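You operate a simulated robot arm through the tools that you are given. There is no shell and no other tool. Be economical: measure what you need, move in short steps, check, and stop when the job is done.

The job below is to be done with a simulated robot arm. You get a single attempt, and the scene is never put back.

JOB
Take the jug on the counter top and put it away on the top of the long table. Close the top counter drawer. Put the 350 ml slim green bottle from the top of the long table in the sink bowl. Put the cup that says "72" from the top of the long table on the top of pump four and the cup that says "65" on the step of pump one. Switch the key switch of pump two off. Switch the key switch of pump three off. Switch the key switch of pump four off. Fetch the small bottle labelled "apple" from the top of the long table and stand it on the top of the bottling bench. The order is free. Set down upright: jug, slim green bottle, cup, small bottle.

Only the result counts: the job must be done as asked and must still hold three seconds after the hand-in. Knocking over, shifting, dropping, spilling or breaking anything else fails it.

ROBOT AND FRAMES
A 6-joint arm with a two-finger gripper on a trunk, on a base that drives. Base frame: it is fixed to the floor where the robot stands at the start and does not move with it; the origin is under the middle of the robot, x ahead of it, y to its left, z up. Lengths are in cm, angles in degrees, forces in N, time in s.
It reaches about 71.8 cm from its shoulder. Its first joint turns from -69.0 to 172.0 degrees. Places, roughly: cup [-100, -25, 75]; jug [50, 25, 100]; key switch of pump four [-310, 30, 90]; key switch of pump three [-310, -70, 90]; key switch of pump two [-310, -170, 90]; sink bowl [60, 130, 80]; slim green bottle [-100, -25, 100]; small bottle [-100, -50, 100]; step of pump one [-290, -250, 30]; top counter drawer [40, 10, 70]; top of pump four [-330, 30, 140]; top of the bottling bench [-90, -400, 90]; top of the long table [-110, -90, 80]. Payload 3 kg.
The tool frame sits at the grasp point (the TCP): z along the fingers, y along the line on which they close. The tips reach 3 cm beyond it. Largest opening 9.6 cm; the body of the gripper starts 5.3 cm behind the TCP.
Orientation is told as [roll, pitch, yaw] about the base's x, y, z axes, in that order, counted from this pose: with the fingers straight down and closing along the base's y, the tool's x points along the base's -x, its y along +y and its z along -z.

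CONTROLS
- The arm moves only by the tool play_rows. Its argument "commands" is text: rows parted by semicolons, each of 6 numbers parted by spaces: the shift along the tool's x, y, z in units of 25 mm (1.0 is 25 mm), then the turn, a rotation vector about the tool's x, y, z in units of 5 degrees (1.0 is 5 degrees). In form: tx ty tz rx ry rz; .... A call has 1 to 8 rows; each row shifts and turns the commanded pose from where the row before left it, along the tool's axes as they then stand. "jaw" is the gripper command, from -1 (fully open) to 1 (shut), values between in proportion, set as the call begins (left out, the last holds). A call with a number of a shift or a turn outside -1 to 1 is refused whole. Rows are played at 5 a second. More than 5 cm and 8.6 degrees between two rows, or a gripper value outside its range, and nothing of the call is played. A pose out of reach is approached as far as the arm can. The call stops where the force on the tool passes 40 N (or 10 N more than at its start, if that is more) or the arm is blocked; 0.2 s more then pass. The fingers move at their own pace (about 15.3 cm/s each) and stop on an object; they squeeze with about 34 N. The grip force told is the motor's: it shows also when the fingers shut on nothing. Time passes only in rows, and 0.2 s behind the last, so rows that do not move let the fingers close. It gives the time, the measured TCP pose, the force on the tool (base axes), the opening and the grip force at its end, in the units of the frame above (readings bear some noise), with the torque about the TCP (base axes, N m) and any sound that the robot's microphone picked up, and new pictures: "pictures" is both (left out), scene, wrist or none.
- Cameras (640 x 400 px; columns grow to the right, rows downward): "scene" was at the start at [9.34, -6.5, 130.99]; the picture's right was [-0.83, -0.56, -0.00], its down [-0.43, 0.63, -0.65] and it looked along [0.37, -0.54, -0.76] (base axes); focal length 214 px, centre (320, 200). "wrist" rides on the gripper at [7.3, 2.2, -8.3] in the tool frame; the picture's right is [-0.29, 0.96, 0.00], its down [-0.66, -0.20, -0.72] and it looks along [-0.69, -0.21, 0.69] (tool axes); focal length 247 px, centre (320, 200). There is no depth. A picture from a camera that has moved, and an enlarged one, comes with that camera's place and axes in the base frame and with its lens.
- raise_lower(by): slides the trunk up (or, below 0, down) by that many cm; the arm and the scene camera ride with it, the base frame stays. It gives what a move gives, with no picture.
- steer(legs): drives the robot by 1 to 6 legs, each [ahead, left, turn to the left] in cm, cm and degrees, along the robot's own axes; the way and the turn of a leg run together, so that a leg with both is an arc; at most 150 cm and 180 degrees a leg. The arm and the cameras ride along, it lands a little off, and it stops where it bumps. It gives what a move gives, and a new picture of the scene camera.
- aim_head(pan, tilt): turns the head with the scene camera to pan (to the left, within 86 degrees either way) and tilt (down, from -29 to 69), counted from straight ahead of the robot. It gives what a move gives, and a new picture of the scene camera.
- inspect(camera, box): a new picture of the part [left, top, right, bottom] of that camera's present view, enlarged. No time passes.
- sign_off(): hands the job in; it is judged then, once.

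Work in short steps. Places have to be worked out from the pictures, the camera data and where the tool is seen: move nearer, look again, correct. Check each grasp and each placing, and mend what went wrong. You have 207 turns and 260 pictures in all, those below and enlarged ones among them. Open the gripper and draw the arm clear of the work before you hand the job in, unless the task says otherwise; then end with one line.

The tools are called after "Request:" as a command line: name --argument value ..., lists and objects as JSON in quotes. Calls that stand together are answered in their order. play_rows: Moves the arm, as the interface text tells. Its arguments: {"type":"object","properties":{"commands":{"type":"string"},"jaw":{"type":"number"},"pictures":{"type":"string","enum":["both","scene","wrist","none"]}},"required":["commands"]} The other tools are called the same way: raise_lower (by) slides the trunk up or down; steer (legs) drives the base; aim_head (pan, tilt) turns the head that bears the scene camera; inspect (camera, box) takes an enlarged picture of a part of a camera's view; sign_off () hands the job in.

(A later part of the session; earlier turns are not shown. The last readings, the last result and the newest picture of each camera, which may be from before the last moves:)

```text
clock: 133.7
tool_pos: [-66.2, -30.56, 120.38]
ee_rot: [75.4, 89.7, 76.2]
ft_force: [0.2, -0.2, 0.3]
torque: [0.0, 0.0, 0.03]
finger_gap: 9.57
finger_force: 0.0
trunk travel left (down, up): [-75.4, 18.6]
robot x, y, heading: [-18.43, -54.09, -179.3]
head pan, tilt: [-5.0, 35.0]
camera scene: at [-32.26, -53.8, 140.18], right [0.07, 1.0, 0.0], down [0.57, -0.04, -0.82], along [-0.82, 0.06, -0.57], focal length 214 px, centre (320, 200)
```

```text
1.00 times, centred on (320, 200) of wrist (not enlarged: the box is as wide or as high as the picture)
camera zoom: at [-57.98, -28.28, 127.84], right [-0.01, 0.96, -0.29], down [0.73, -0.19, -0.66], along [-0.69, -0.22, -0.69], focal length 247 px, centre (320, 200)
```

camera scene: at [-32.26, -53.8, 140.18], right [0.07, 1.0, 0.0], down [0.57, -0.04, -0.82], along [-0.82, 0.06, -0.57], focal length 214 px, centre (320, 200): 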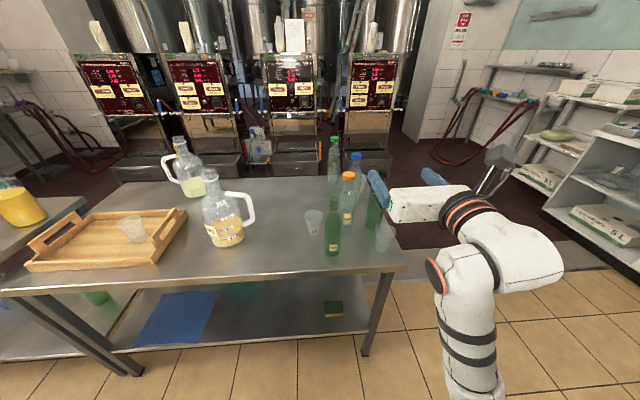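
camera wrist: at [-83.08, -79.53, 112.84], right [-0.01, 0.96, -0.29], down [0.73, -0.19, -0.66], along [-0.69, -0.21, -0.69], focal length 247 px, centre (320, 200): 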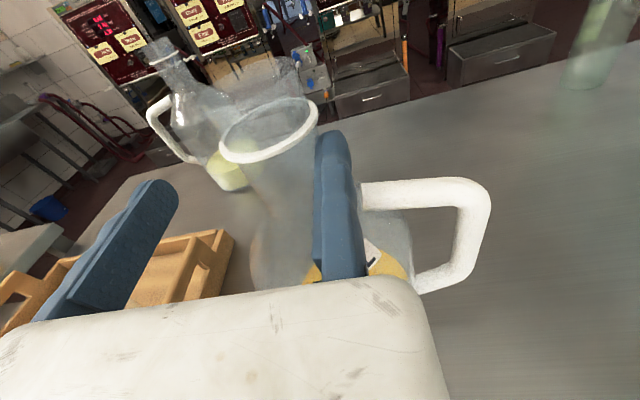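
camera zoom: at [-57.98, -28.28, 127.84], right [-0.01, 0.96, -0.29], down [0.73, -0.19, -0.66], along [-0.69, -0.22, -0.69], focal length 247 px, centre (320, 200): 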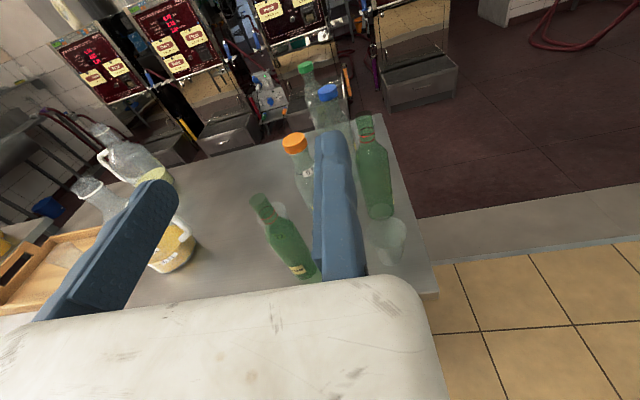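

Request:
inspect --camera "scene" --box '[290, 150, 420, 260]'

Request:
inspect --camera "wrist" --box '[240, 50, 420, 290]'

```text
3.64 times, centred on (355, 205) of scene
camera zoom: at [-32.26, -53.8, 140.18], right [0.07, 1.0, 0.0], down [0.57, -0.04, -0.82], along [-0.82, 0.06, -0.57], focal length 780 px, centre (193, 182)
```

zoom: 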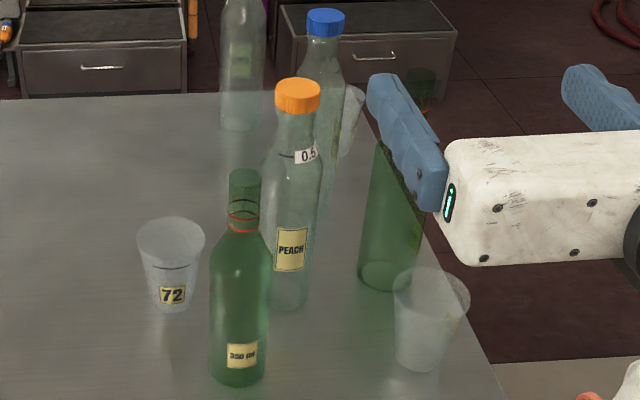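

```text
1.67 times, centred on (330, 170) of wrist
camera zoom: at [-57.98, -28.28, 127.84], right [-0.01, 0.96, -0.29], down [0.73, -0.19, -0.66], along [-0.69, -0.22, -0.69], focal length 412 px, centre (303, 250)
```

zoom: 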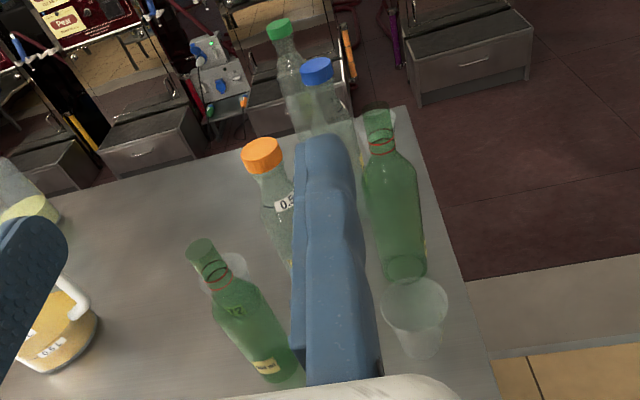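

Cup "72" is the one behind the nearer green bottle. I need a closer look at the other labels; move to the table's end, gripper clear of it.

Request:
steer --legs '[[0, -60, 0], [28, 0, 0]]'

Request:
aim_head --pan 50 --tilt 45

Request:
inspect --camera "scene" --box '[200, 120, 440, 270]'

```text
clock: 138.7
tool_pos: [-94.95, 29.69, 120.41]
ee_rot: [75.6, 89.7, 76.0]
ft_force: [0.0, 0.7, 0.0]
torque: [0.01, 0.01, 0.0]
finger_gap: 9.62
finger_force: 0.1
trunk travel left (down, up): [-75.4, 18.6]
robot x, y, heading: [-47.47, 5.63, -179.4]
head pan, tilt: [-5.0, 35.0]
camera scene: at [-61.13, 6.23, 140.18], right [0.08, 1.0, 0.0], down [0.57, -0.05, -0.82], along [-0.82, 0.06, -0.57], focal length 214 px, centre (320, 200)
```

scene: 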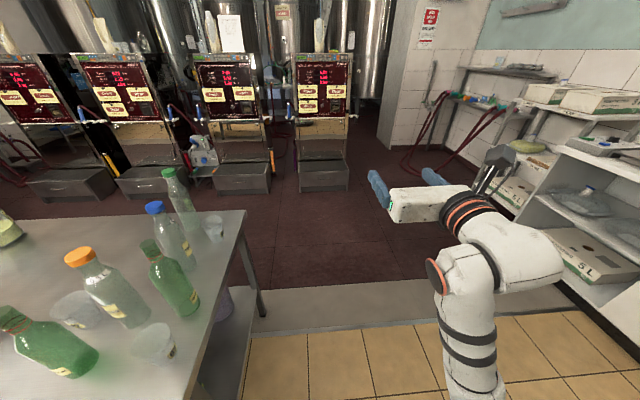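

```text
clock: 139.9
tool_pos: [-94.84, 29.55, 120.56]
ee_rot: [75.1, 89.7, 75.5]
ft_force: [-0.5, -1.3, 0.3]
torque: [0.01, 0.0, -0.03]
finger_gap: 9.63
finger_force: 0.0
trunk travel left (down, up): [-75.4, 18.6]
robot x, y, heading: [-47.16, 5.8, -179.6]
head pan, tilt: [50.0, 45.0]
camera scene: at [-57.54, -0.73, 138.7], right [-0.77, 0.64, 0.0], down [0.45, 0.54, -0.71], along [-0.45, -0.55, -0.71], focal length 214 px, centre (320, 200)
```

scene: 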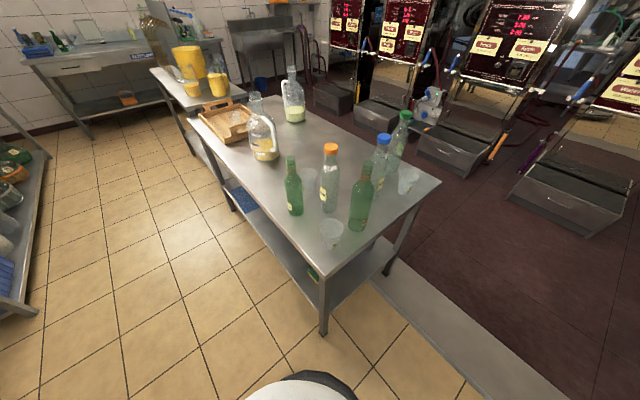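

```text
2.67 times, centred on (320, 195) of scene
camera zoom: at [-57.54, -0.73, 138.7], right [-0.77, 0.64, 0.0], down [0.45, 0.54, -0.71], along [-0.45, -0.55, -0.71], focal length 572 px, centre (320, 213)
```

zoom: 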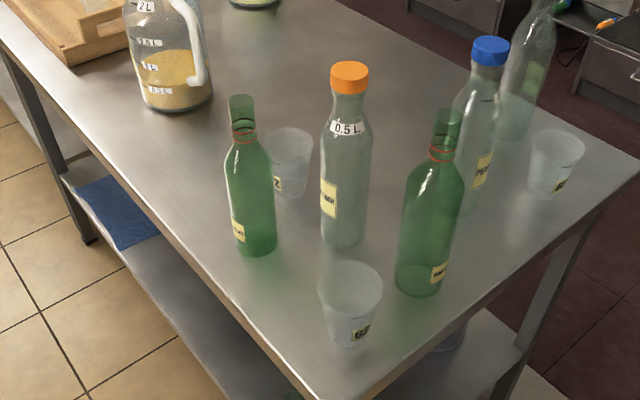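

Request:
inspect --camera "scene" --box '[260, 180, 360, 250]'

Request:
inspect --camera "scene" --box '[340, 110, 440, 240]'

```text
5.71 times, centred on (310, 215) of scene
camera zoom: at [-57.54, -0.73, 138.7], right [-0.77, 0.64, 0.0], down [0.45, 0.54, -0.71], along [-0.45, -0.55, -0.71], focal length 1226 px, centre (377, 114)
```

zoom: 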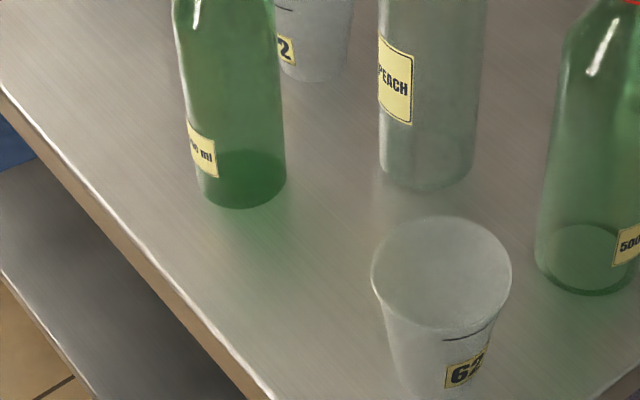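

```text
3.08 times, centred on (390, 175) of scene
camera zoom: at [-57.54, -0.73, 138.7], right [-0.77, 0.64, 0.0], down [0.45, 0.54, -0.71], along [-0.45, -0.55, -0.71], focal length 660 px, centre (105, 277)
```

zoom: 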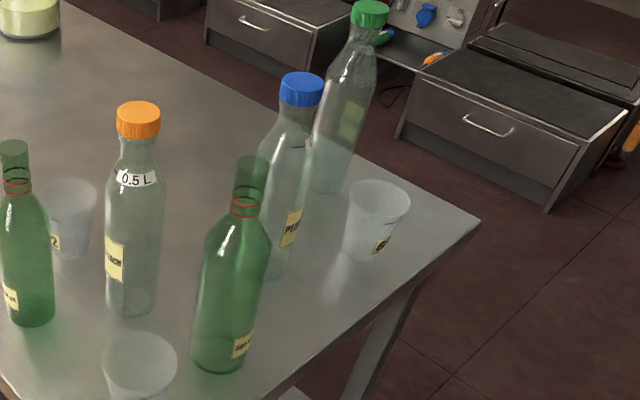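

Request:
inspect --camera "scene" --box '[320, 225, 345, 250]'

Request:
inspect --camera "scene" --box '[385, 140, 425, 200]'

Request:
inspect --camera "scene" --box '[280, 190, 305, 215]'

```text
16.00 times, centred on (332, 238) of scene
camera zoom: at [-57.54, -0.73, 138.7], right [-0.77, 0.64, 0.0], down [0.45, 0.54, -0.71], along [-0.45, -0.55, -0.71], focal length 3432 px, centre (120, -400)
```

zoom: 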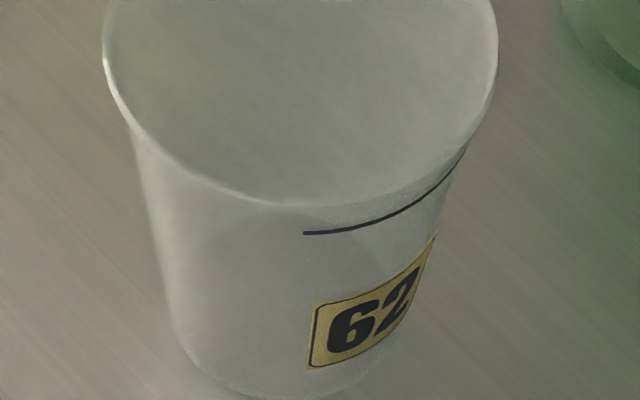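

```text
6.67 times, centred on (405, 170) of scene
camera zoom: at [-57.54, -0.73, 138.7], right [-0.77, 0.64, 0.0], down [0.45, 0.54, -0.71], along [-0.45, -0.55, -0.71], focal length 1430 px, centre (-247, 400)
```

zoom: 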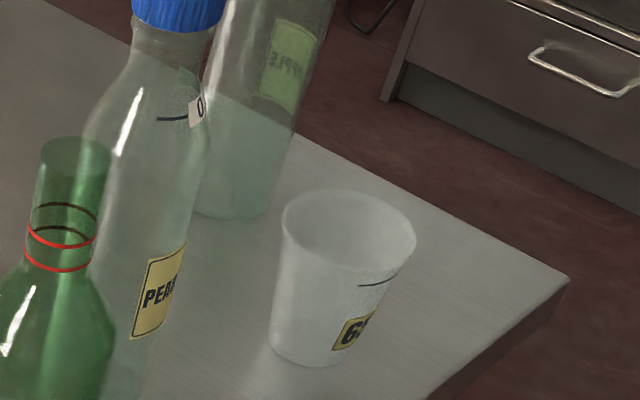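

```text
16.00 times, centred on (292, 202) of scene
camera zoom: at [-57.54, -0.73, 138.7], right [-0.77, 0.64, 0.0], down [0.45, 0.54, -0.71], along [-0.45, -0.55, -0.71], focal length 3432 px, centre (760, 160)
```

zoom: 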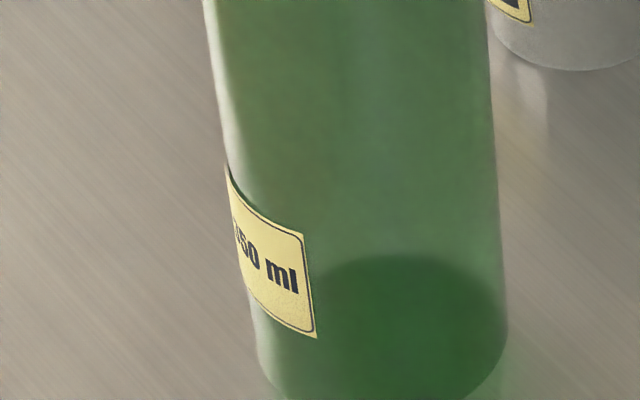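

Identified: 350 ml green bottle at ≈(-83.6,-45.6), cup 72 ≈(-93.7,-51.7), cup 65 ≈(-121,-28), apple (green cap) ≈(-130,-39); table top z≈81.7. Check how the fingers close in the wrist view.

Request:
play_rows --commands "0 0 0 0 0 0;0 0 0 0 0 0" --jaw 1 --pictures "wrist"

Request:
play_rows --commands "0 0 0 0 0 0;0 0 0 0 0 0" --jaw 0 --pictures "wrist"

```text
clock: 140.5
tool_pos: [-94.96, 29.66, 120.46]
ee_rot: [75.6, 89.6, 76.0]
ft_force: [0.2, -0.1, -0.4]
torque: [-0.04, 0.0, 0.02]
finger_gap: 0.0
finger_force: 33.7
trunk travel left (down, up): [-75.4, 18.6]
robot x, y, heading: [-47.26, 5.84, -179.3]
head pan, tilt: [50.0, 45.0]
camera wrist: at [-86.7, 31.89, 127.84], right [-0.01, 0.96, -0.29], down [0.73, -0.19, -0.66], along [-0.69, -0.21, -0.69], focal length 247 px, centre (320, 200)
```

wrist: 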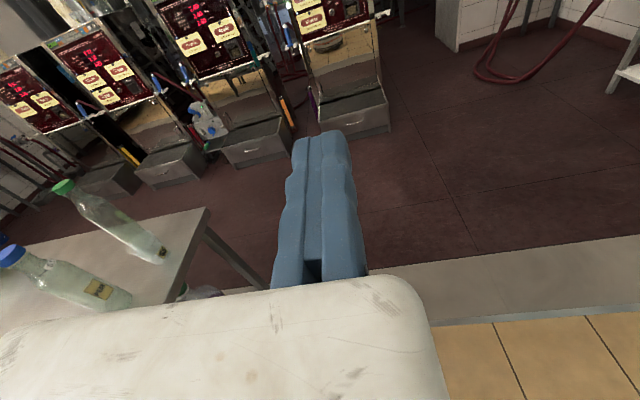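

```text
clock: 141.1
tool_pos: [-94.92, 29.77, 120.35]
ee_rot: [75.5, 89.7, 76.0]
ft_force: [-0.1, -0.1, -0.3]
torque: [0.0, 0.03, -0.03]
finger_gap: 4.81
finger_force: 0.1
trunk travel left (down, up): [-75.4, 18.6]
robot x, y, heading: [-47.22, 5.75, -179.4]
head pan, tilt: [50.0, 45.0]
camera wrist: at [-86.7, 31.9, 127.84], right [-0.01, 0.96, -0.29], down [0.73, -0.19, -0.66], along [-0.69, -0.21, -0.69], focal length 247 px, centre (320, 200)
```

wrist: 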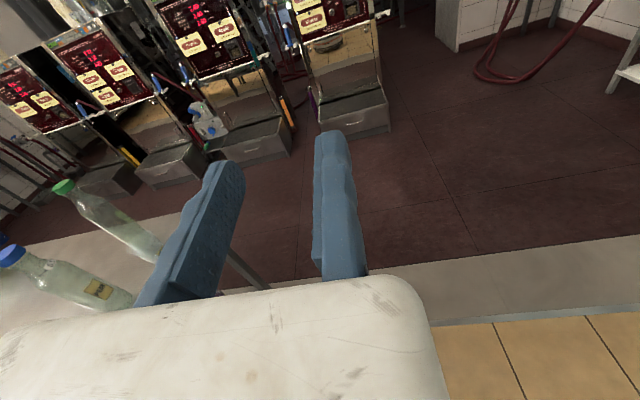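

Confirmed: the right finger is fixed with its face at the told TCP; only the left one moves. So I'll bring the bottle's neck just left of the TCP. Move to in front of the 350 ml bottle at neck height (z≈101.5).

Request:
steer --legs '[[-37, 0, 0], [0, 73, 0]]'

Request:
raise_lower --by -19

Request:
aim_head --pan -5 --tilt 30

Request:
inspect --camera "wrist" --box '[0, 0, 640, 400]'

```text
clock: 147.0
tool_pos: [-57.25, -43.21, 120.46]
ee_rot: [75.6, 89.7, 76.1]
ft_force: [1.2, 0.4, 0.6]
torque: [0.04, -0.01, 0.0]
finger_gap: 4.79
finger_force: 0.2
trunk travel left (down, up): [-75.4, 18.6]
robot x, y, heading: [-9.75, -67.33, -179.4]
head pan, tilt: [50.0, 45.0]
camera scene: at [-19.7, -73.43, 138.69], right [-0.77, 0.63, 0.0], down [0.45, 0.55, -0.71], along [-0.45, -0.55, -0.71], focal length 214 px, centre (320, 200)
```

scene: 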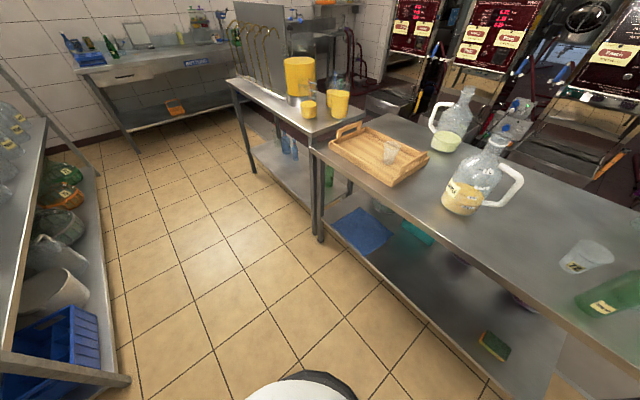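

```text
clock: 149.1
tool_pos: [-57.21, -43.19, 101.58]
ee_rot: [75.5, 89.8, 76.2]
ft_force: [-0.4, 0.2, -0.3]
torque: [-0.04, 0.01, 0.01]
finger_gap: 4.81
finger_force: 0.0
trunk travel left (down, up): [-56.4, 37.6]
robot x, y, heading: [-9.74, -66.95, -179.7]
head pan, tilt: [50.0, 45.0]
```

```text
clock: 150.3
tool_pos: [-57.16, -43.26, 101.46]
ee_rot: [75.3, 89.8, 75.9]
ft_force: [0.1, 0.7, 0.4]
torque: [-0.02, -0.04, -0.01]
finger_gap: 4.8
finger_force: 0.1
trunk travel left (down, up): [-56.4, 37.6]
robot x, y, heading: [-9.65, -66.76, -179.1]
head pan, tilt: [-5.0, 30.0]
camera scene: at [-23.57, -66.46, 121.95], right [0.07, 1.0, 0.0], down [0.5, -0.04, -0.87], along [-0.86, 0.06, -0.5], focal length 214 px, centre (320, 200)
```

scene: 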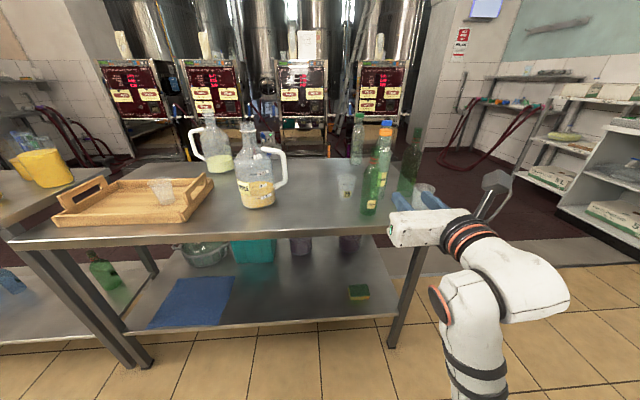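

```text
1.00 times, centred on (320, 200) of wrist (not enlarged: the box is as wide or as high as the picture)
camera zoom: at [-49.03, -40.93, 108.84], right [-0.01, 0.96, -0.29], down [0.73, -0.19, -0.66], along [-0.69, -0.22, -0.69], focal length 247 px, centre (320, 200)
```

zoom: 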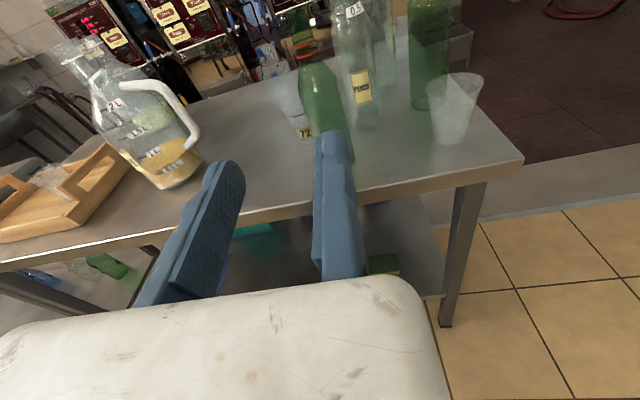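

Request:
steer --legs '[[17, 0, 0]]'

Request:
inspect --camera "wrist" --box '[0, 0, 640, 400]'

```text
clock: 151.8
tool_pos: [-74.36, -43.44, 101.45]
ee_rot: [67.5, 89.6, 68.1]
ft_force: [-0.1, -0.5, -0.5]
torque: [0.02, 0.0, 0.0]
finger_gap: 4.78
finger_force: 0.0
trunk travel left (down, up): [-56.4, 37.6]
robot x, y, heading: [-26.34, -67.44, -179.1]
head pan, tilt: [-5.0, 30.0]
camera scene: at [-40.68, -66.65, 121.94], right [0.08, 1.0, 0.0], down [0.5, -0.04, -0.87], along [-0.86, 0.07, -0.5], focal length 214 px, centre (320, 200)
```

scene: 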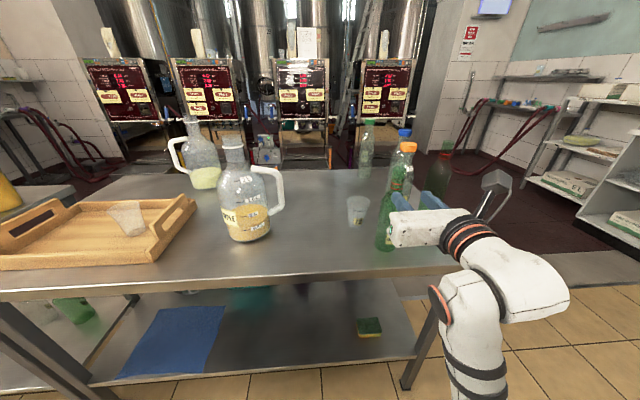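

```text
1.00 times, centred on (320, 200) of wrist (not enlarged: the box is as wide or as high as the picture)
camera zoom: at [-66.11, -41.11, 108.81], right [-0.01, 0.96, -0.29], down [0.73, -0.19, -0.66], along [-0.69, -0.22, -0.69], focal length 247 px, centre (320, 200)
```

zoom: 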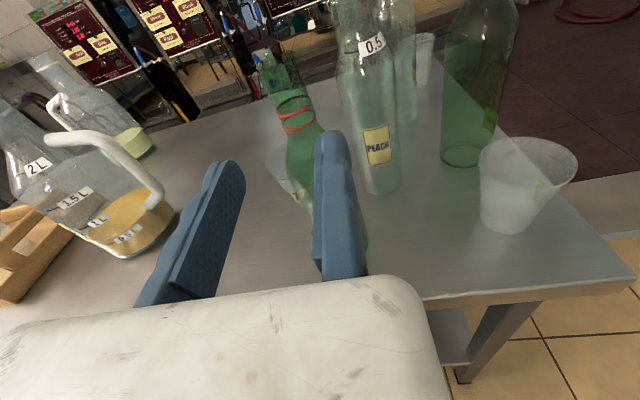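

Request:
steer --legs '[[9, 0, 0]]'

Request:
inspect --camera "wrist" --box '[0, 0, 640, 400]'

```text
clock: 152.9
tool_pos: [-83.35, -43.51, 101.4]
ee_rot: [66.8, 89.6, 67.4]
ft_force: [0.5, 0.0, 0.7]
torque: [0.02, 0.03, 0.01]
finger_gap: 4.78
finger_force: 0.0
trunk travel left (down, up): [-56.4, 37.6]
robot x, y, heading: [-35.33, -67.18, -179.3]
head pan, tilt: [-5.0, 30.0]
camera scene: at [-49.79, -66.76, 121.94], right [0.08, 1.0, 0.0], down [0.5, -0.04, -0.87], along [-0.86, 0.07, -0.5], focal length 214 px, centre (320, 200)
```

scene: 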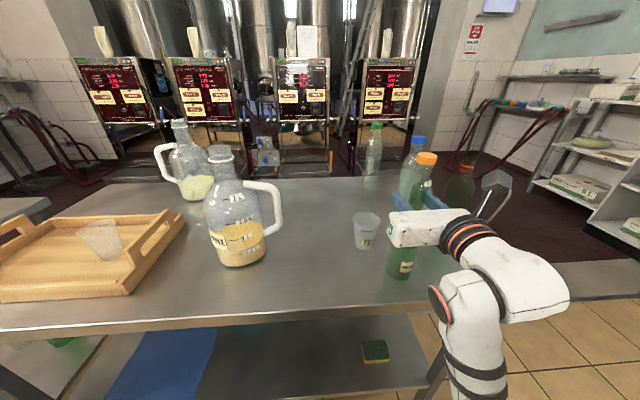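

```text
1.00 times, centred on (320, 200) of wrist (not enlarged: the box is as wide or as high as the picture)
camera zoom: at [-75.22, -41.21, 108.81], right [-0.01, 0.96, -0.29], down [0.73, -0.19, -0.66], along [-0.69, -0.22, -0.69], focal length 247 px, centre (320, 200)
```

zoom: 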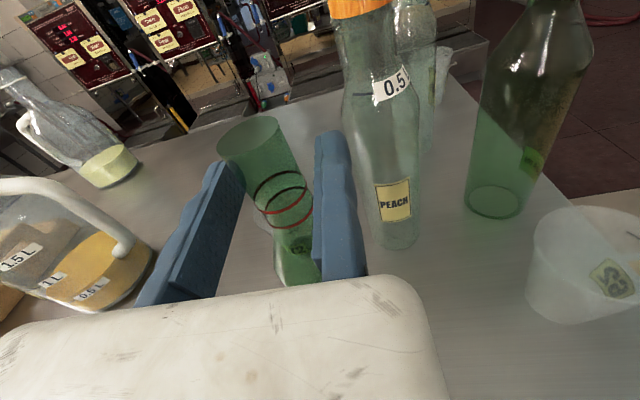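

Request:
play_rows --commands "0 0 0 0 0 0;0 0 0 0 0 0;0 0 0 0 0 0" --jaw 1 --pictures "wrist"

Request:
raise_lower --by 3

Request:
inspect --camera "wrist" --box '[0, 0, 640, 400]'

```text
clock: 153.7
tool_pos: [-83.38, -43.53, 101.45]
ee_rot: [70.7, 89.7, 71.3]
ft_force: [-0.1, 0.2, -0.1]
torque: [0.11, -0.05, 0.0]
finger_gap: 2.39
finger_force: 33.8
trunk travel left (down, up): [-56.4, 37.6]
robot x, y, heading: [-35.87, -67.13, -179.4]
head pan, tilt: [-5.0, 30.0]
camera wrist: at [-75.15, -41.2, 108.83], right [-0.01, 0.96, -0.29], down [0.73, -0.19, -0.66], along [-0.69, -0.22, -0.69], focal length 247 px, centre (320, 200)
```

wrist: 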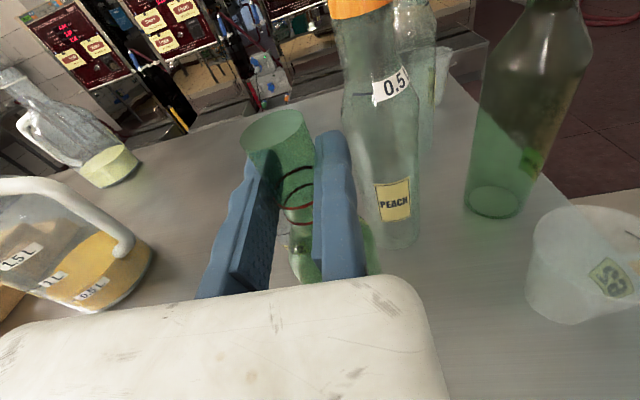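

```text
clock: 154.5
tool_pos: [-83.32, -43.45, 104.38]
ee_rot: [65.7, 89.8, 66.2]
ft_force: [-0.3, -0.7, -2.3]
torque: [-0.07, 0.03, 0.03]
finger_gap: 2.39
finger_force: 33.9
trunk travel left (down, up): [-59.4, 34.6]
robot x, y, heading: [-36.07, -67.09, -179.1]
head pan, tilt: [-5.0, 30.0]
```

```text
1.00 times, centred on (320, 200) of wrist (not enlarged: the box is as wide or as high as the picture)
camera zoom: at [-75.19, -41.18, 111.81], right [-0.01, 0.96, -0.29], down [0.73, -0.19, -0.66], along [-0.69, -0.22, -0.69], focal length 247 px, centre (320, 200)
```

zoom: 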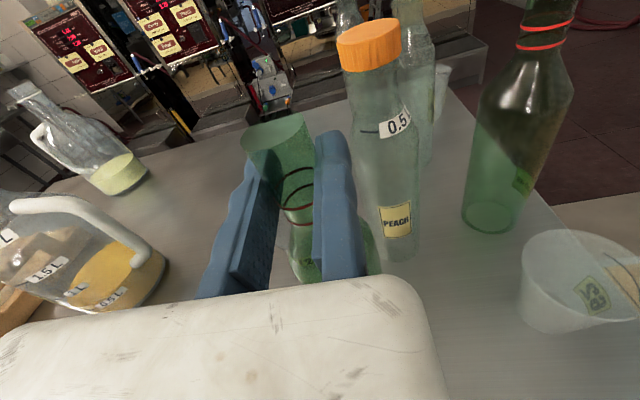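

Bottle held (2.3 N). Raise, back out, drive to the open floor and turn towards the sink.

Request:
raise_lower --by 14

Request:
steer --legs '[[-27, 0, 0], [0, -130, 0], [22, 0, 0], [0, 0, -75], [0, 0, -75]]'

Request:
aim_head --pan 20 --tilt 30

Request:
inspect --camera "wrist" --box '[0, 0, 640, 400]'

```text
clock: 156.1
tool_pos: [-83.32, -43.5, 118.42]
ee_rot: [67.9, 89.6, 68.6]
ft_force: [-1.0, -0.5, -2.2]
torque: [-0.02, -0.02, 0.05]
finger_gap: 2.39
finger_force: 34.1
trunk travel left (down, up): [-73.4, 20.6]
robot x, y, heading: [-35.56, -67.19, -179.4]
head pan, tilt: [-5.0, 30.0]
```

```text
clock: 172.0
tool_pos: [20.85, 65.57, 118.46]
ee_rot: [69.4, 89.7, -80.6]
ft_force: [0.2, -0.2, -2.7]
torque: [-0.11, -0.03, 0.02]
finger_gap: 2.38
finger_force: 33.8
trunk travel left (down, up): [-73.4, 20.6]
robot x, y, heading: [-32.48, 62.82, 30.2]
head pan, tilt: [-5.0, 30.0]
camera scene: at [-19.83, 69.25, 138.95], right [0.43, -0.91, 0.0], down [-0.45, -0.21, -0.87], along [0.78, 0.37, -0.5], focal length 214 px, centre (320, 200)
```

scene: 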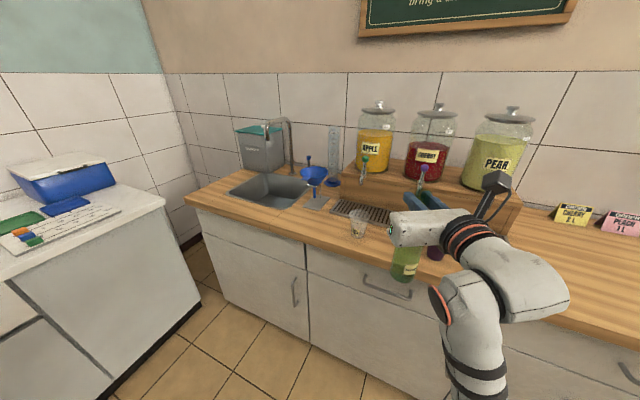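

```text
clock: 172.9
tool_pos: [20.91, 65.58, 118.49]
ee_rot: [67.3, 89.7, -82.6]
ft_force: [-0.8, 0.0, -2.4]
torque: [0.02, 0.03, -0.02]
finger_gap: 2.36
finger_force: 34.2
trunk travel left (down, up): [-73.4, 20.6]
robot x, y, heading: [-32.4, 62.87, 30.3]
head pan, tilt: [20.0, 30.0]
camera scene: at [-22.21, 72.34, 138.95], right [0.77, -0.64, 0.0], down [-0.32, -0.38, -0.87], along [0.56, 0.66, -0.5], focal length 214 px, centre (320, 200)
```

scene: 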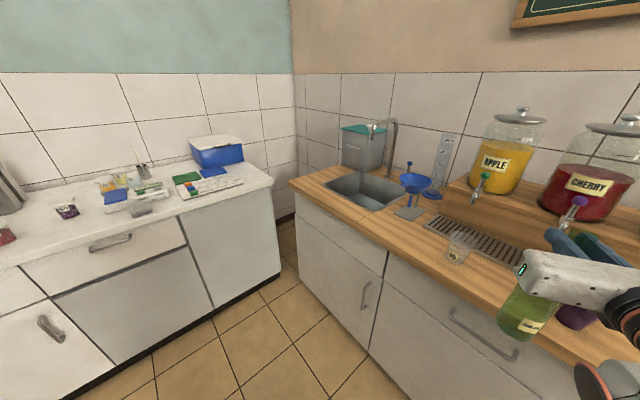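

```text
1.00 times, centred on (320, 200) of wrist (not enlarged: the box is as wide or as high as the picture)
camera zoom: at [14.67, 59.55, 125.81], right [0.48, -0.83, -0.29], down [-0.73, -0.19, -0.66], along [0.49, 0.53, -0.69], focal length 247 px, centre (320, 200)
```

zoom: 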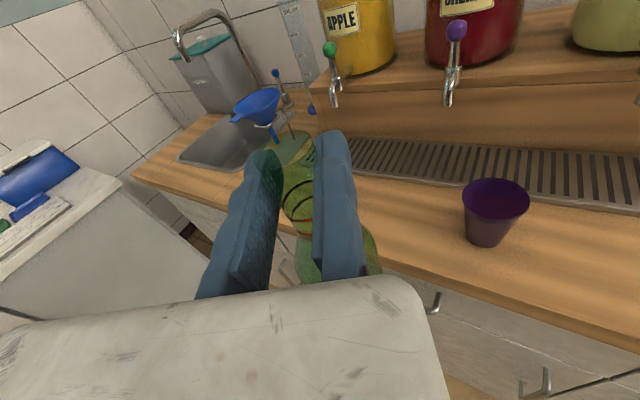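

Sink bowl spans roughly x 42–67, y 115–146 with the faucet behind; I'll aim for (50,128). Drive in two parts, checking.

Request:
steer --legs '[[0, 37.8, 0], [40, 0, 0]]'

Request:
inspect --camera "wrist" --box '[0, 0, 640, 400]'

Request:
aim_head --pan -10 --tilt 40

```text
clock: 177.4
tool_pos: [36.46, 118.4, 118.48]
ee_rot: [67.8, 89.7, -82.4]
ft_force: [0.3, -1.1, -2.2]
torque: [-0.11, -0.07, -0.02]
finger_gap: 2.38
finger_force: 34.0
trunk travel left (down, up): [-73.4, 20.6]
robot x, y, heading: [-16.97, 115.95, 30.1]
head pan, tilt: [20.0, 30.0]
camera scene: at [-6.65, 125.19, 138.95], right [0.77, -0.64, 0.0], down [-0.32, -0.38, -0.87], along [0.56, 0.66, -0.5], focal length 214 px, centre (320, 200)
```

scene: 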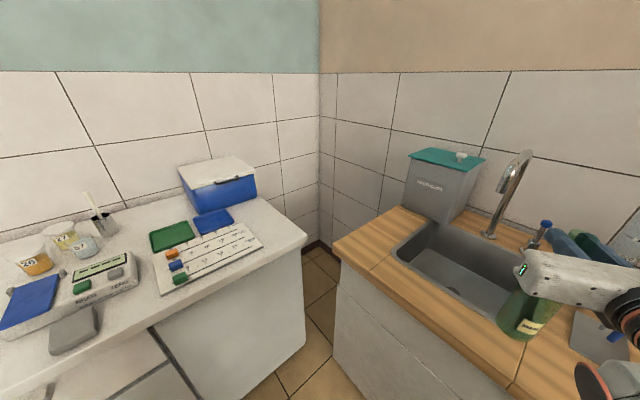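

```text
1.00 times, centred on (320, 200) of wrist (not enlarged: the box is as wide or as high as the picture)
camera zoom: at [30.2, 112.3, 125.81], right [0.48, -0.83, -0.29], down [-0.73, -0.19, -0.66], along [0.49, 0.52, -0.69], focal length 247 px, centre (320, 200)
```

zoom: 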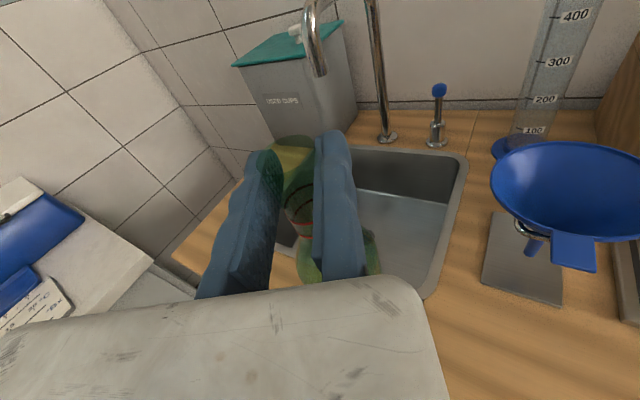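

```text
clock: 178.3
tool_pos: [36.44, 118.36, 118.42]
ee_rot: [67.9, 89.8, -82.3]
ft_force: [-0.8, 0.9, -3.3]
torque: [0.04, 0.01, 0.0]
finger_gap: 2.38
finger_force: 34.3
trunk travel left (down, up): [-73.4, 20.6]
robot x, y, heading: [-17.06, 115.73, 30.1]
head pan, tilt: [-10.0, 40.0]
camera scene: at [-4.48, 121.18, 137.42], right [0.34, -0.94, 0.0], down [-0.6, -0.22, -0.77], along [0.72, 0.26, -0.64], focal length 214 px, centre (320, 200)
```

scene: 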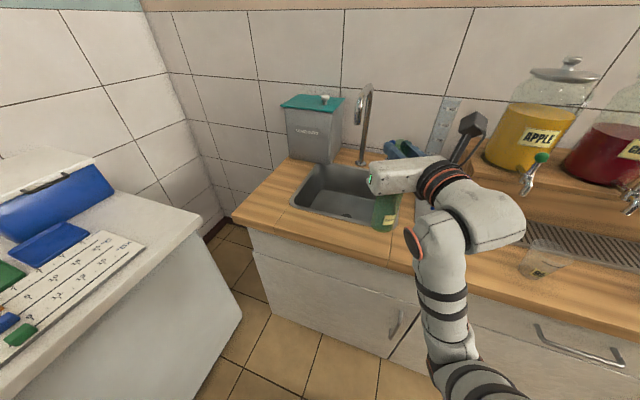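

The elbow would be too low over the counter for setting down in the sink, so back off and reconfigure: trunk up, hand down, to lift the elbow.

Request:
steer --legs '[[-25, 0, 0]]'

Request:
raise_lower --by 18

Request:
play_rows --commands "-1 0 0 0 0 0;-1 0 0 0 0 0;-1 0 0 0 0 0;-1 0 0 0 0 0" --pictures "scene"

```text
clock: 180.1
tool_pos: [14.85, 105.91, 118.51]
ee_rot: [66.8, 89.8, -83.2]
ft_force: [0.3, 0.3, -2.4]
torque: [0.08, 0.07, 0.06]
finger_gap: 2.38
finger_force: 34.1
trunk travel left (down, up): [-73.4, 20.6]
robot x, y, heading: [-38.6, 103.02, 29.9]
head pan, tilt: [-10.0, 40.0]
camera scene: at [-26.01, 108.72, 137.41], right [0.34, -0.94, 0.0], down [-0.6, -0.22, -0.77], along [0.72, 0.26, -0.64], focal length 214 px, centre (320, 200)
```

scene: 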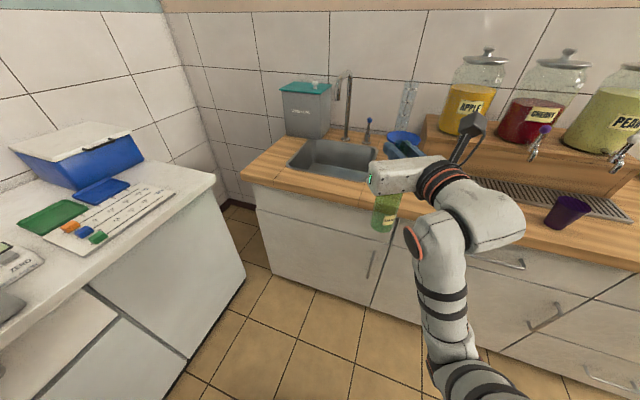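

```text
clock: 182.1
tool_pos: [14.93, 106.0, 136.36]
ee_rot: [64.6, 89.7, -85.6]
ft_force: [0.5, -0.3, -1.0]
torque: [0.07, 0.02, 0.01]
finger_gap: 2.39
finger_force: 34.3
trunk travel left (down, up): [-91.4, 2.6]
robot x, y, heading: [-38.43, 103.2, 30.1]
head pan, tilt: [-10.0, 40.0]
```

```text
clock: 183.1
tool_pos: [14.96, 105.88, 126.43]
ee_rot: [72.2, 89.7, -78.0]
ft_force: [0.0, -0.5, -3.9]
torque: [-0.1, -0.04, -0.02]
finger_gap: 2.41
finger_force: 33.7
trunk travel left (down, up): [-91.4, 2.6]
robot x, y, heading: [-38.27, 103.56, 30.0]
head pan, tilt: [-10.0, 40.0]
camera scene: at [-26.04, 108.7, 155.42], right [0.34, -0.94, 0.0], down [-0.6, -0.22, -0.77], along [0.72, 0.26, -0.64], focal length 214 px, centre (320, 200)
```

scene: 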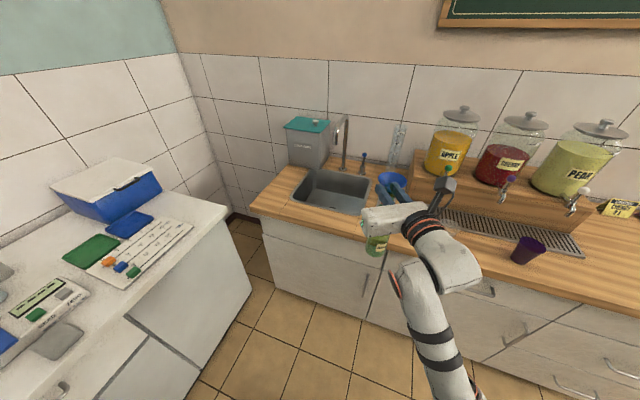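

Request:
play_rows --commands "-1 0 0 0 0 0;-1 0 0 0 0 0;-1 0 0 0 0 0;-1 0 0 0 0 0" --pictures "scene"

Request:
play_rows --commands "-1 0 0 0 0 0;-1 0 0 0 0 0" --pictures "both"

```text
clock: 184.1
tool_pos: [14.84, 106.0, 116.29]
ee_rot: [66.0, 89.6, -84.0]
ft_force: [-0.4, 0.0, -1.8]
torque: [0.04, 0.05, 0.01]
finger_gap: 2.38
finger_force: 34.6
trunk travel left (down, up): [-91.4, 2.6]
robot x, y, heading: [-38.4, 103.48, 29.9]
head pan, tilt: [-10.0, 40.0]
camera scene: at [-26.01, 108.72, 155.42], right [0.34, -0.94, 0.0], down [-0.6, -0.22, -0.77], along [0.72, 0.26, -0.64], focal length 214 px, centre (320, 200)
```

scene: 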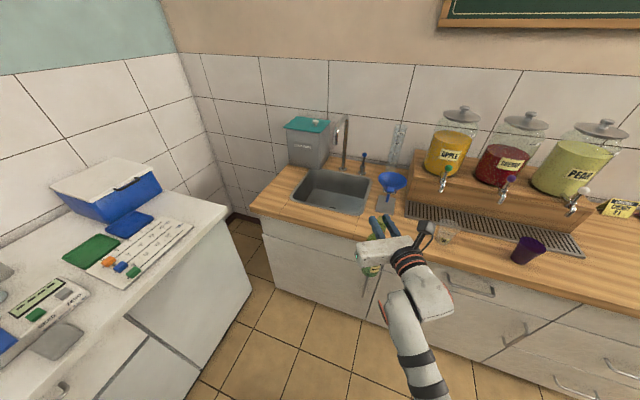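

```text
clock: 184.7
tool_pos: [14.81, 105.84, 111.34]
ee_rot: [62.5, 89.6, -87.4]
ft_force: [0.7, -0.5, -1.9]
torque: [-0.13, -0.06, 0.03]
finger_gap: 2.4
finger_force: 33.8
trunk travel left (down, up): [-91.4, 2.6]
robot x, y, heading: [-38.45, 103.64, 29.9]
head pan, tilt: [-10.0, 40.0]
camera scene: at [-25.98, 108.72, 155.42], right [0.34, -0.94, 0.0], down [-0.6, -0.22, -0.77], along [0.72, 0.26, -0.64], focal length 214 px, centre (320, 200)
camera wrist: at [8.68, 99.77, 118.78], right [0.48, -0.83, -0.29], down [-0.73, -0.19, -0.66], along [0.49, 0.52, -0.69], focal length 247 px, centre (320, 200)
```

scene: 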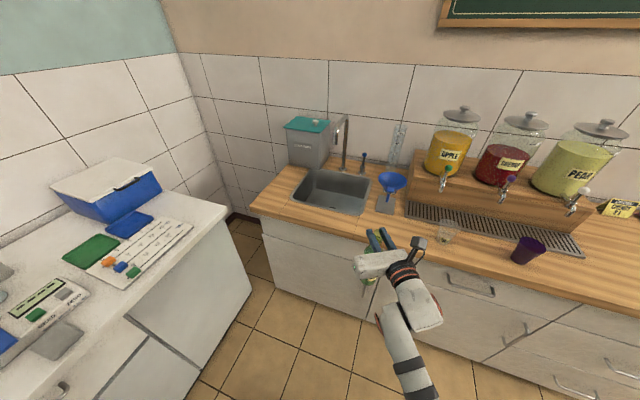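
wrist: 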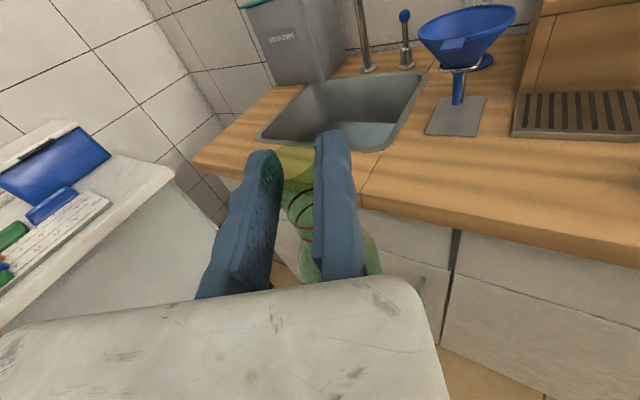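

I need the elbow height; take another view of the arm from a different head pan to triangulate.

Request:
aim_head --pan -70 --tilt 40

Request:
aim_head --pan 10 --tilt 55

```text
clock: 186.0
tool_pos: [14.89, 105.87, 111.46]
ee_rot: [66.3, 89.7, -83.8]
ft_force: [-1.1, 1.1, -2.5]
torque: [0.08, 0.07, 0.03]
finger_gap: 2.38
finger_force: 34.0
trunk travel left (down, up): [-91.4, 2.6]
robot x, y, heading: [-38.03, 103.4, 30.1]
head pan, tilt: [-70.0, 40.0]
camera scene: at [-27.47, 100.36, 155.41], right [-0.64, -0.77, 0.0], down [-0.49, 0.41, -0.77], along [0.59, -0.49, -0.64], focal length 214 px, centre (320, 200)
```

scene: 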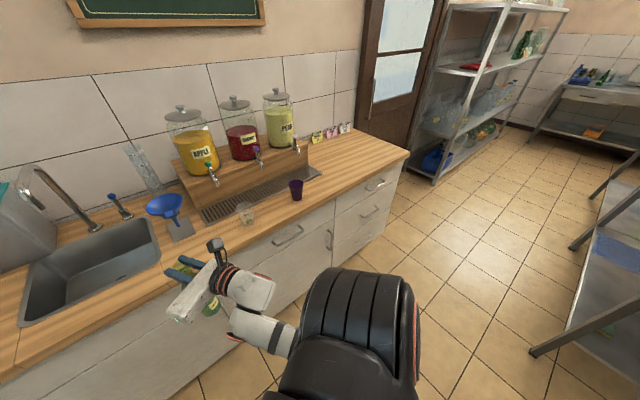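

```text
clock: 187.6
tool_pos: [14.89, 105.91, 111.43]
ee_rot: [65.8, 89.8, -84.2]
ft_force: [0.8, -0.6, -2.8]
torque: [-0.08, -0.07, -0.01]
finger_gap: 2.38
finger_force: 33.8
trunk travel left (down, up): [-91.4, 2.6]
robot x, y, heading: [-38.64, 103.6, 30.1]
head pan, tilt: [10.0, 55.0]
camera scene: at [-28.47, 110.44, 153.35], right [0.64, -0.77, 0.0], down [-0.63, -0.53, -0.57], along [0.44, 0.37, -0.82], focal length 214 px, centre (320, 200)
```

scene: 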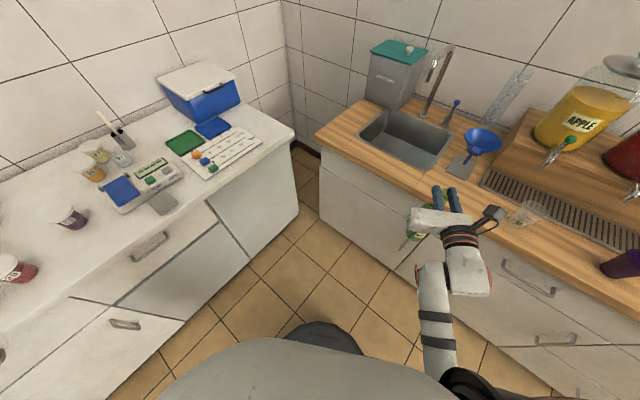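

Elbow is now about 3–4 cm above the tool height: good. Raise the hand slightly to clear the rim, drive in 41.5, then lower with the arm.

Request:
play_rows --commands "1 0 0 0 0 0;0.8 0 0 0 0 0" --pictures "none"

Request:
steer --legs '[[30, 0, 0]]'

Request:
steer --legs '[[11.5, 0, 0]]'

Request:
inspect --camera "wrist" --box '[0, 0, 640, 400]'

```text
clock: 188.2
tool_pos: [14.89, 105.84, 115.92]
ee_rot: [61.7, 89.7, -88.2]
ft_force: [0.7, -0.7, -2.7]
torque: [-0.14, -0.08, -0.01]
finger_gap: 2.4
finger_force: 34.3
trunk travel left (down, up): [-91.4, 2.6]
robot x, y, heading: [-38.51, 103.6, 30.5]
head pan, tilt: [10.0, 55.0]
```

```text
clock: 190.2
tool_pos: [41.07, 120.99, 115.98]
ee_rot: [73.0, 89.8, -77.0]
ft_force: [0.2, -0.4, -3.2]
torque: [0.0, 0.01, -0.03]
finger_gap: 2.4
finger_force: 33.8
trunk travel left (down, up): [-91.4, 2.6]
robot x, y, heading: [-11.92, 118.52, 30.3]
head pan, tilt: [10.0, 55.0]
camera scene: at [-2.35, 125.59, 153.36], right [0.64, -0.76, 0.0], down [-0.63, -0.53, -0.57], along [0.44, 0.37, -0.82], focal length 214 px, centre (320, 200)
```

scene: 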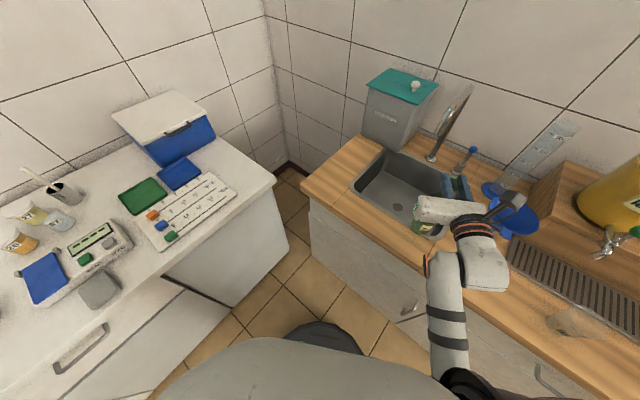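

```text
clock: 191.4
tool_pos: [50.81, 126.68, 115.98]
ee_rot: [72.8, 89.7, -77.3]
ft_force: [-0.8, -0.3, -3.1]
torque: [-0.02, 0.04, 0.01]
finger_gap: 2.4
finger_force: 33.5
trunk travel left (down, up): [-91.4, 2.6]
robot x, y, heading: [-2.44, 123.83, 30.2]
head pan, tilt: [10.0, 55.0]
camera scene: at [7.5, 131.3, 153.36], right [0.64, -0.77, 0.0], down [-0.63, -0.53, -0.57], along [0.44, 0.37, -0.82], focal length 214 px, centre (320, 200)
```

scene: 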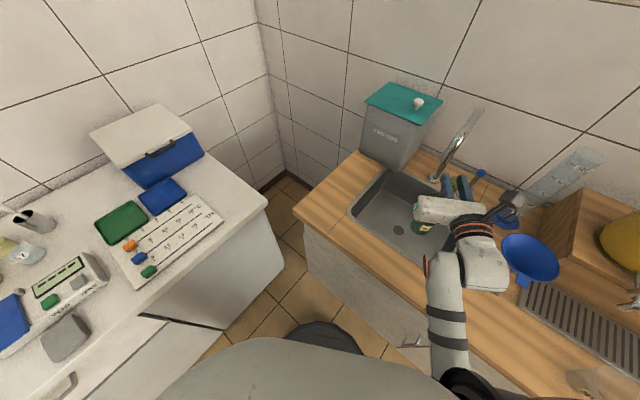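

```text
1.00 times, centred on (320, 200) of wrist (not enlarged: the box is as wide or as high as the picture)
camera zoom: at [44.65, 120.67, 123.37], right [0.48, -0.83, -0.29], down [-0.73, -0.19, -0.66], along [0.49, 0.53, -0.69], focal length 247 px, centre (320, 200)
```

zoom: 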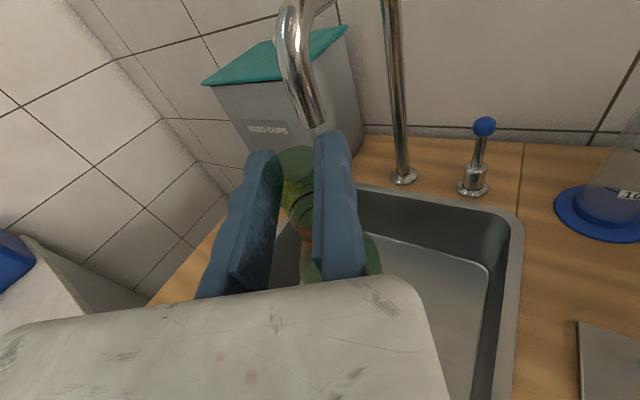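

Request:
play_rows --commands "-1 0 0 0 0 0;-1 0 0 0 0 0;-1 0 0 0 0 0;-1 0 0 0 0 0;-0.6 0 0 0 0 0" --pictures "both"

```text
clock: 192.6
tool_pos: [50.78, 128.24, 104.56]
ee_rot: [28.3, 89.6, -120.8]
ft_force: [0.6, -0.8, -3.2]
torque: [0.01, 0.0, 0.03]
finger_gap: 2.39
finger_force: 33.8
out of reach, approached as far as the arm can: row 3, 4, 5
trunk travel left (down, up): [-91.4, 2.6]
robot x, y, heading: [-2.21, 124.16, 30.3]
head pan, tilt: [10.0, 55.0]
camera scene: at [7.75, 131.36, 153.34], right [0.64, -0.77, 0.0], down [-0.63, -0.53, -0.57], along [0.44, 0.37, -0.82], focal length 214 px, centre (320, 200)
camera wrist: at [44.71, 122.07, 111.92], right [0.49, -0.82, -0.29], down [-0.73, -0.2, -0.66], along [0.48, 0.53, -0.7], focal length 247 px, centre (320, 200)
```

scene: 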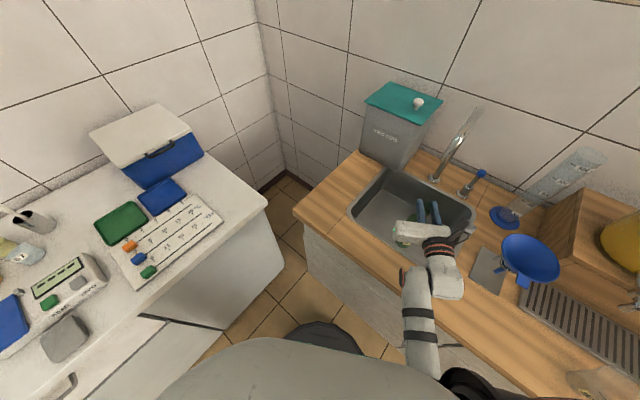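
wrist: 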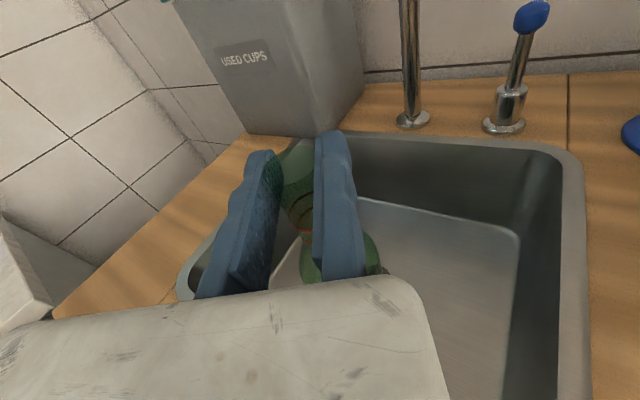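

Request:
raise_lower --by -2.5

Request:
raise_lower --by -1

Request:
aim_head --pan -5 --tilt 50

Request:
inspect --camera "scene" --box '[250, 120, 450, 270]'

```text
clock: 193.3
tool_pos: [50.69, 128.14, 102.0]
ee_rot: [34.3, 89.5, -114.8]
ft_force: [0.0, -0.6, -2.7]
torque: [-0.05, 0.01, 0.02]
finger_gap: 2.4
finger_force: 34.0
trunk travel left (down, up): [-88.9, 5.1]
robot x, y, heading: [-2.42, 124.08, 30.1]
head pan, tilt: [10.0, 55.0]
```

```text
clock: 193.9
tool_pos: [50.61, 128.12, 101.08]
ee_rot: [33.6, 89.5, -115.5]
ft_force: [-0.6, 0.7, -2.4]
torque: [-0.03, -0.01, -0.05]
finger_gap: 2.41
finger_force: 34.1
trunk travel left (down, up): [-87.9, 6.1]
robot x, y, heading: [-2.29, 124.19, 30.1]
head pan, tilt: [10.0, 55.0]
```

```text
clock: 194.7
tool_pos: [50.61, 128.16, 100.95]
ee_rot: [33.3, 89.5, -115.8]
ft_force: [0.2, -0.6, -2.7]
torque: [-0.03, 0.02, -0.02]
finger_gap: 2.4
finger_force: 34.0
trunk travel left (down, up): [-87.9, 6.1]
robot x, y, heading: [-2.12, 124.24, 30.3]
head pan, tilt: [-5.0, 50.0]
camera scene: at [9.07, 130.0, 150.5], right [0.42, -0.91, 0.0], down [-0.69, -0.33, -0.64], along [0.58, 0.27, -0.77], focal length 214 px, centre (320, 200)
```

scene: 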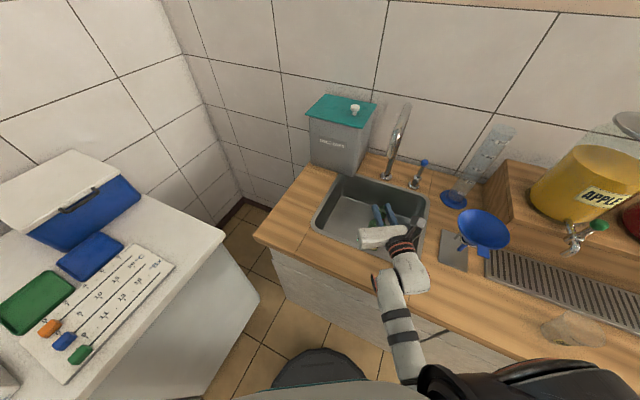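

```text
2.67 times, centred on (350, 195) of scene
camera zoom: at [9.07, 130.0, 150.5], right [0.42, -0.91, 0.0], down [-0.69, -0.33, -0.64], along [0.58, 0.27, -0.77], focal length 572 px, centre (240, 213)
```

zoom: 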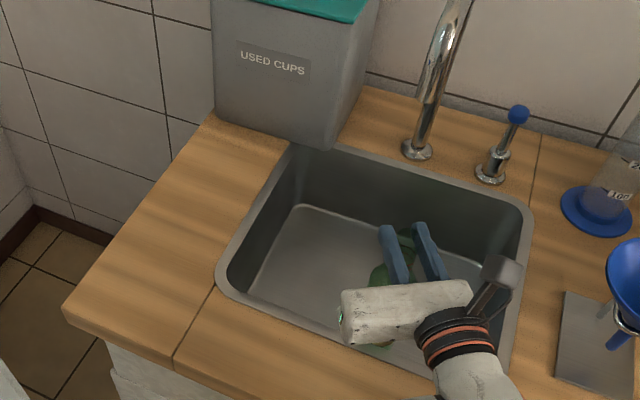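

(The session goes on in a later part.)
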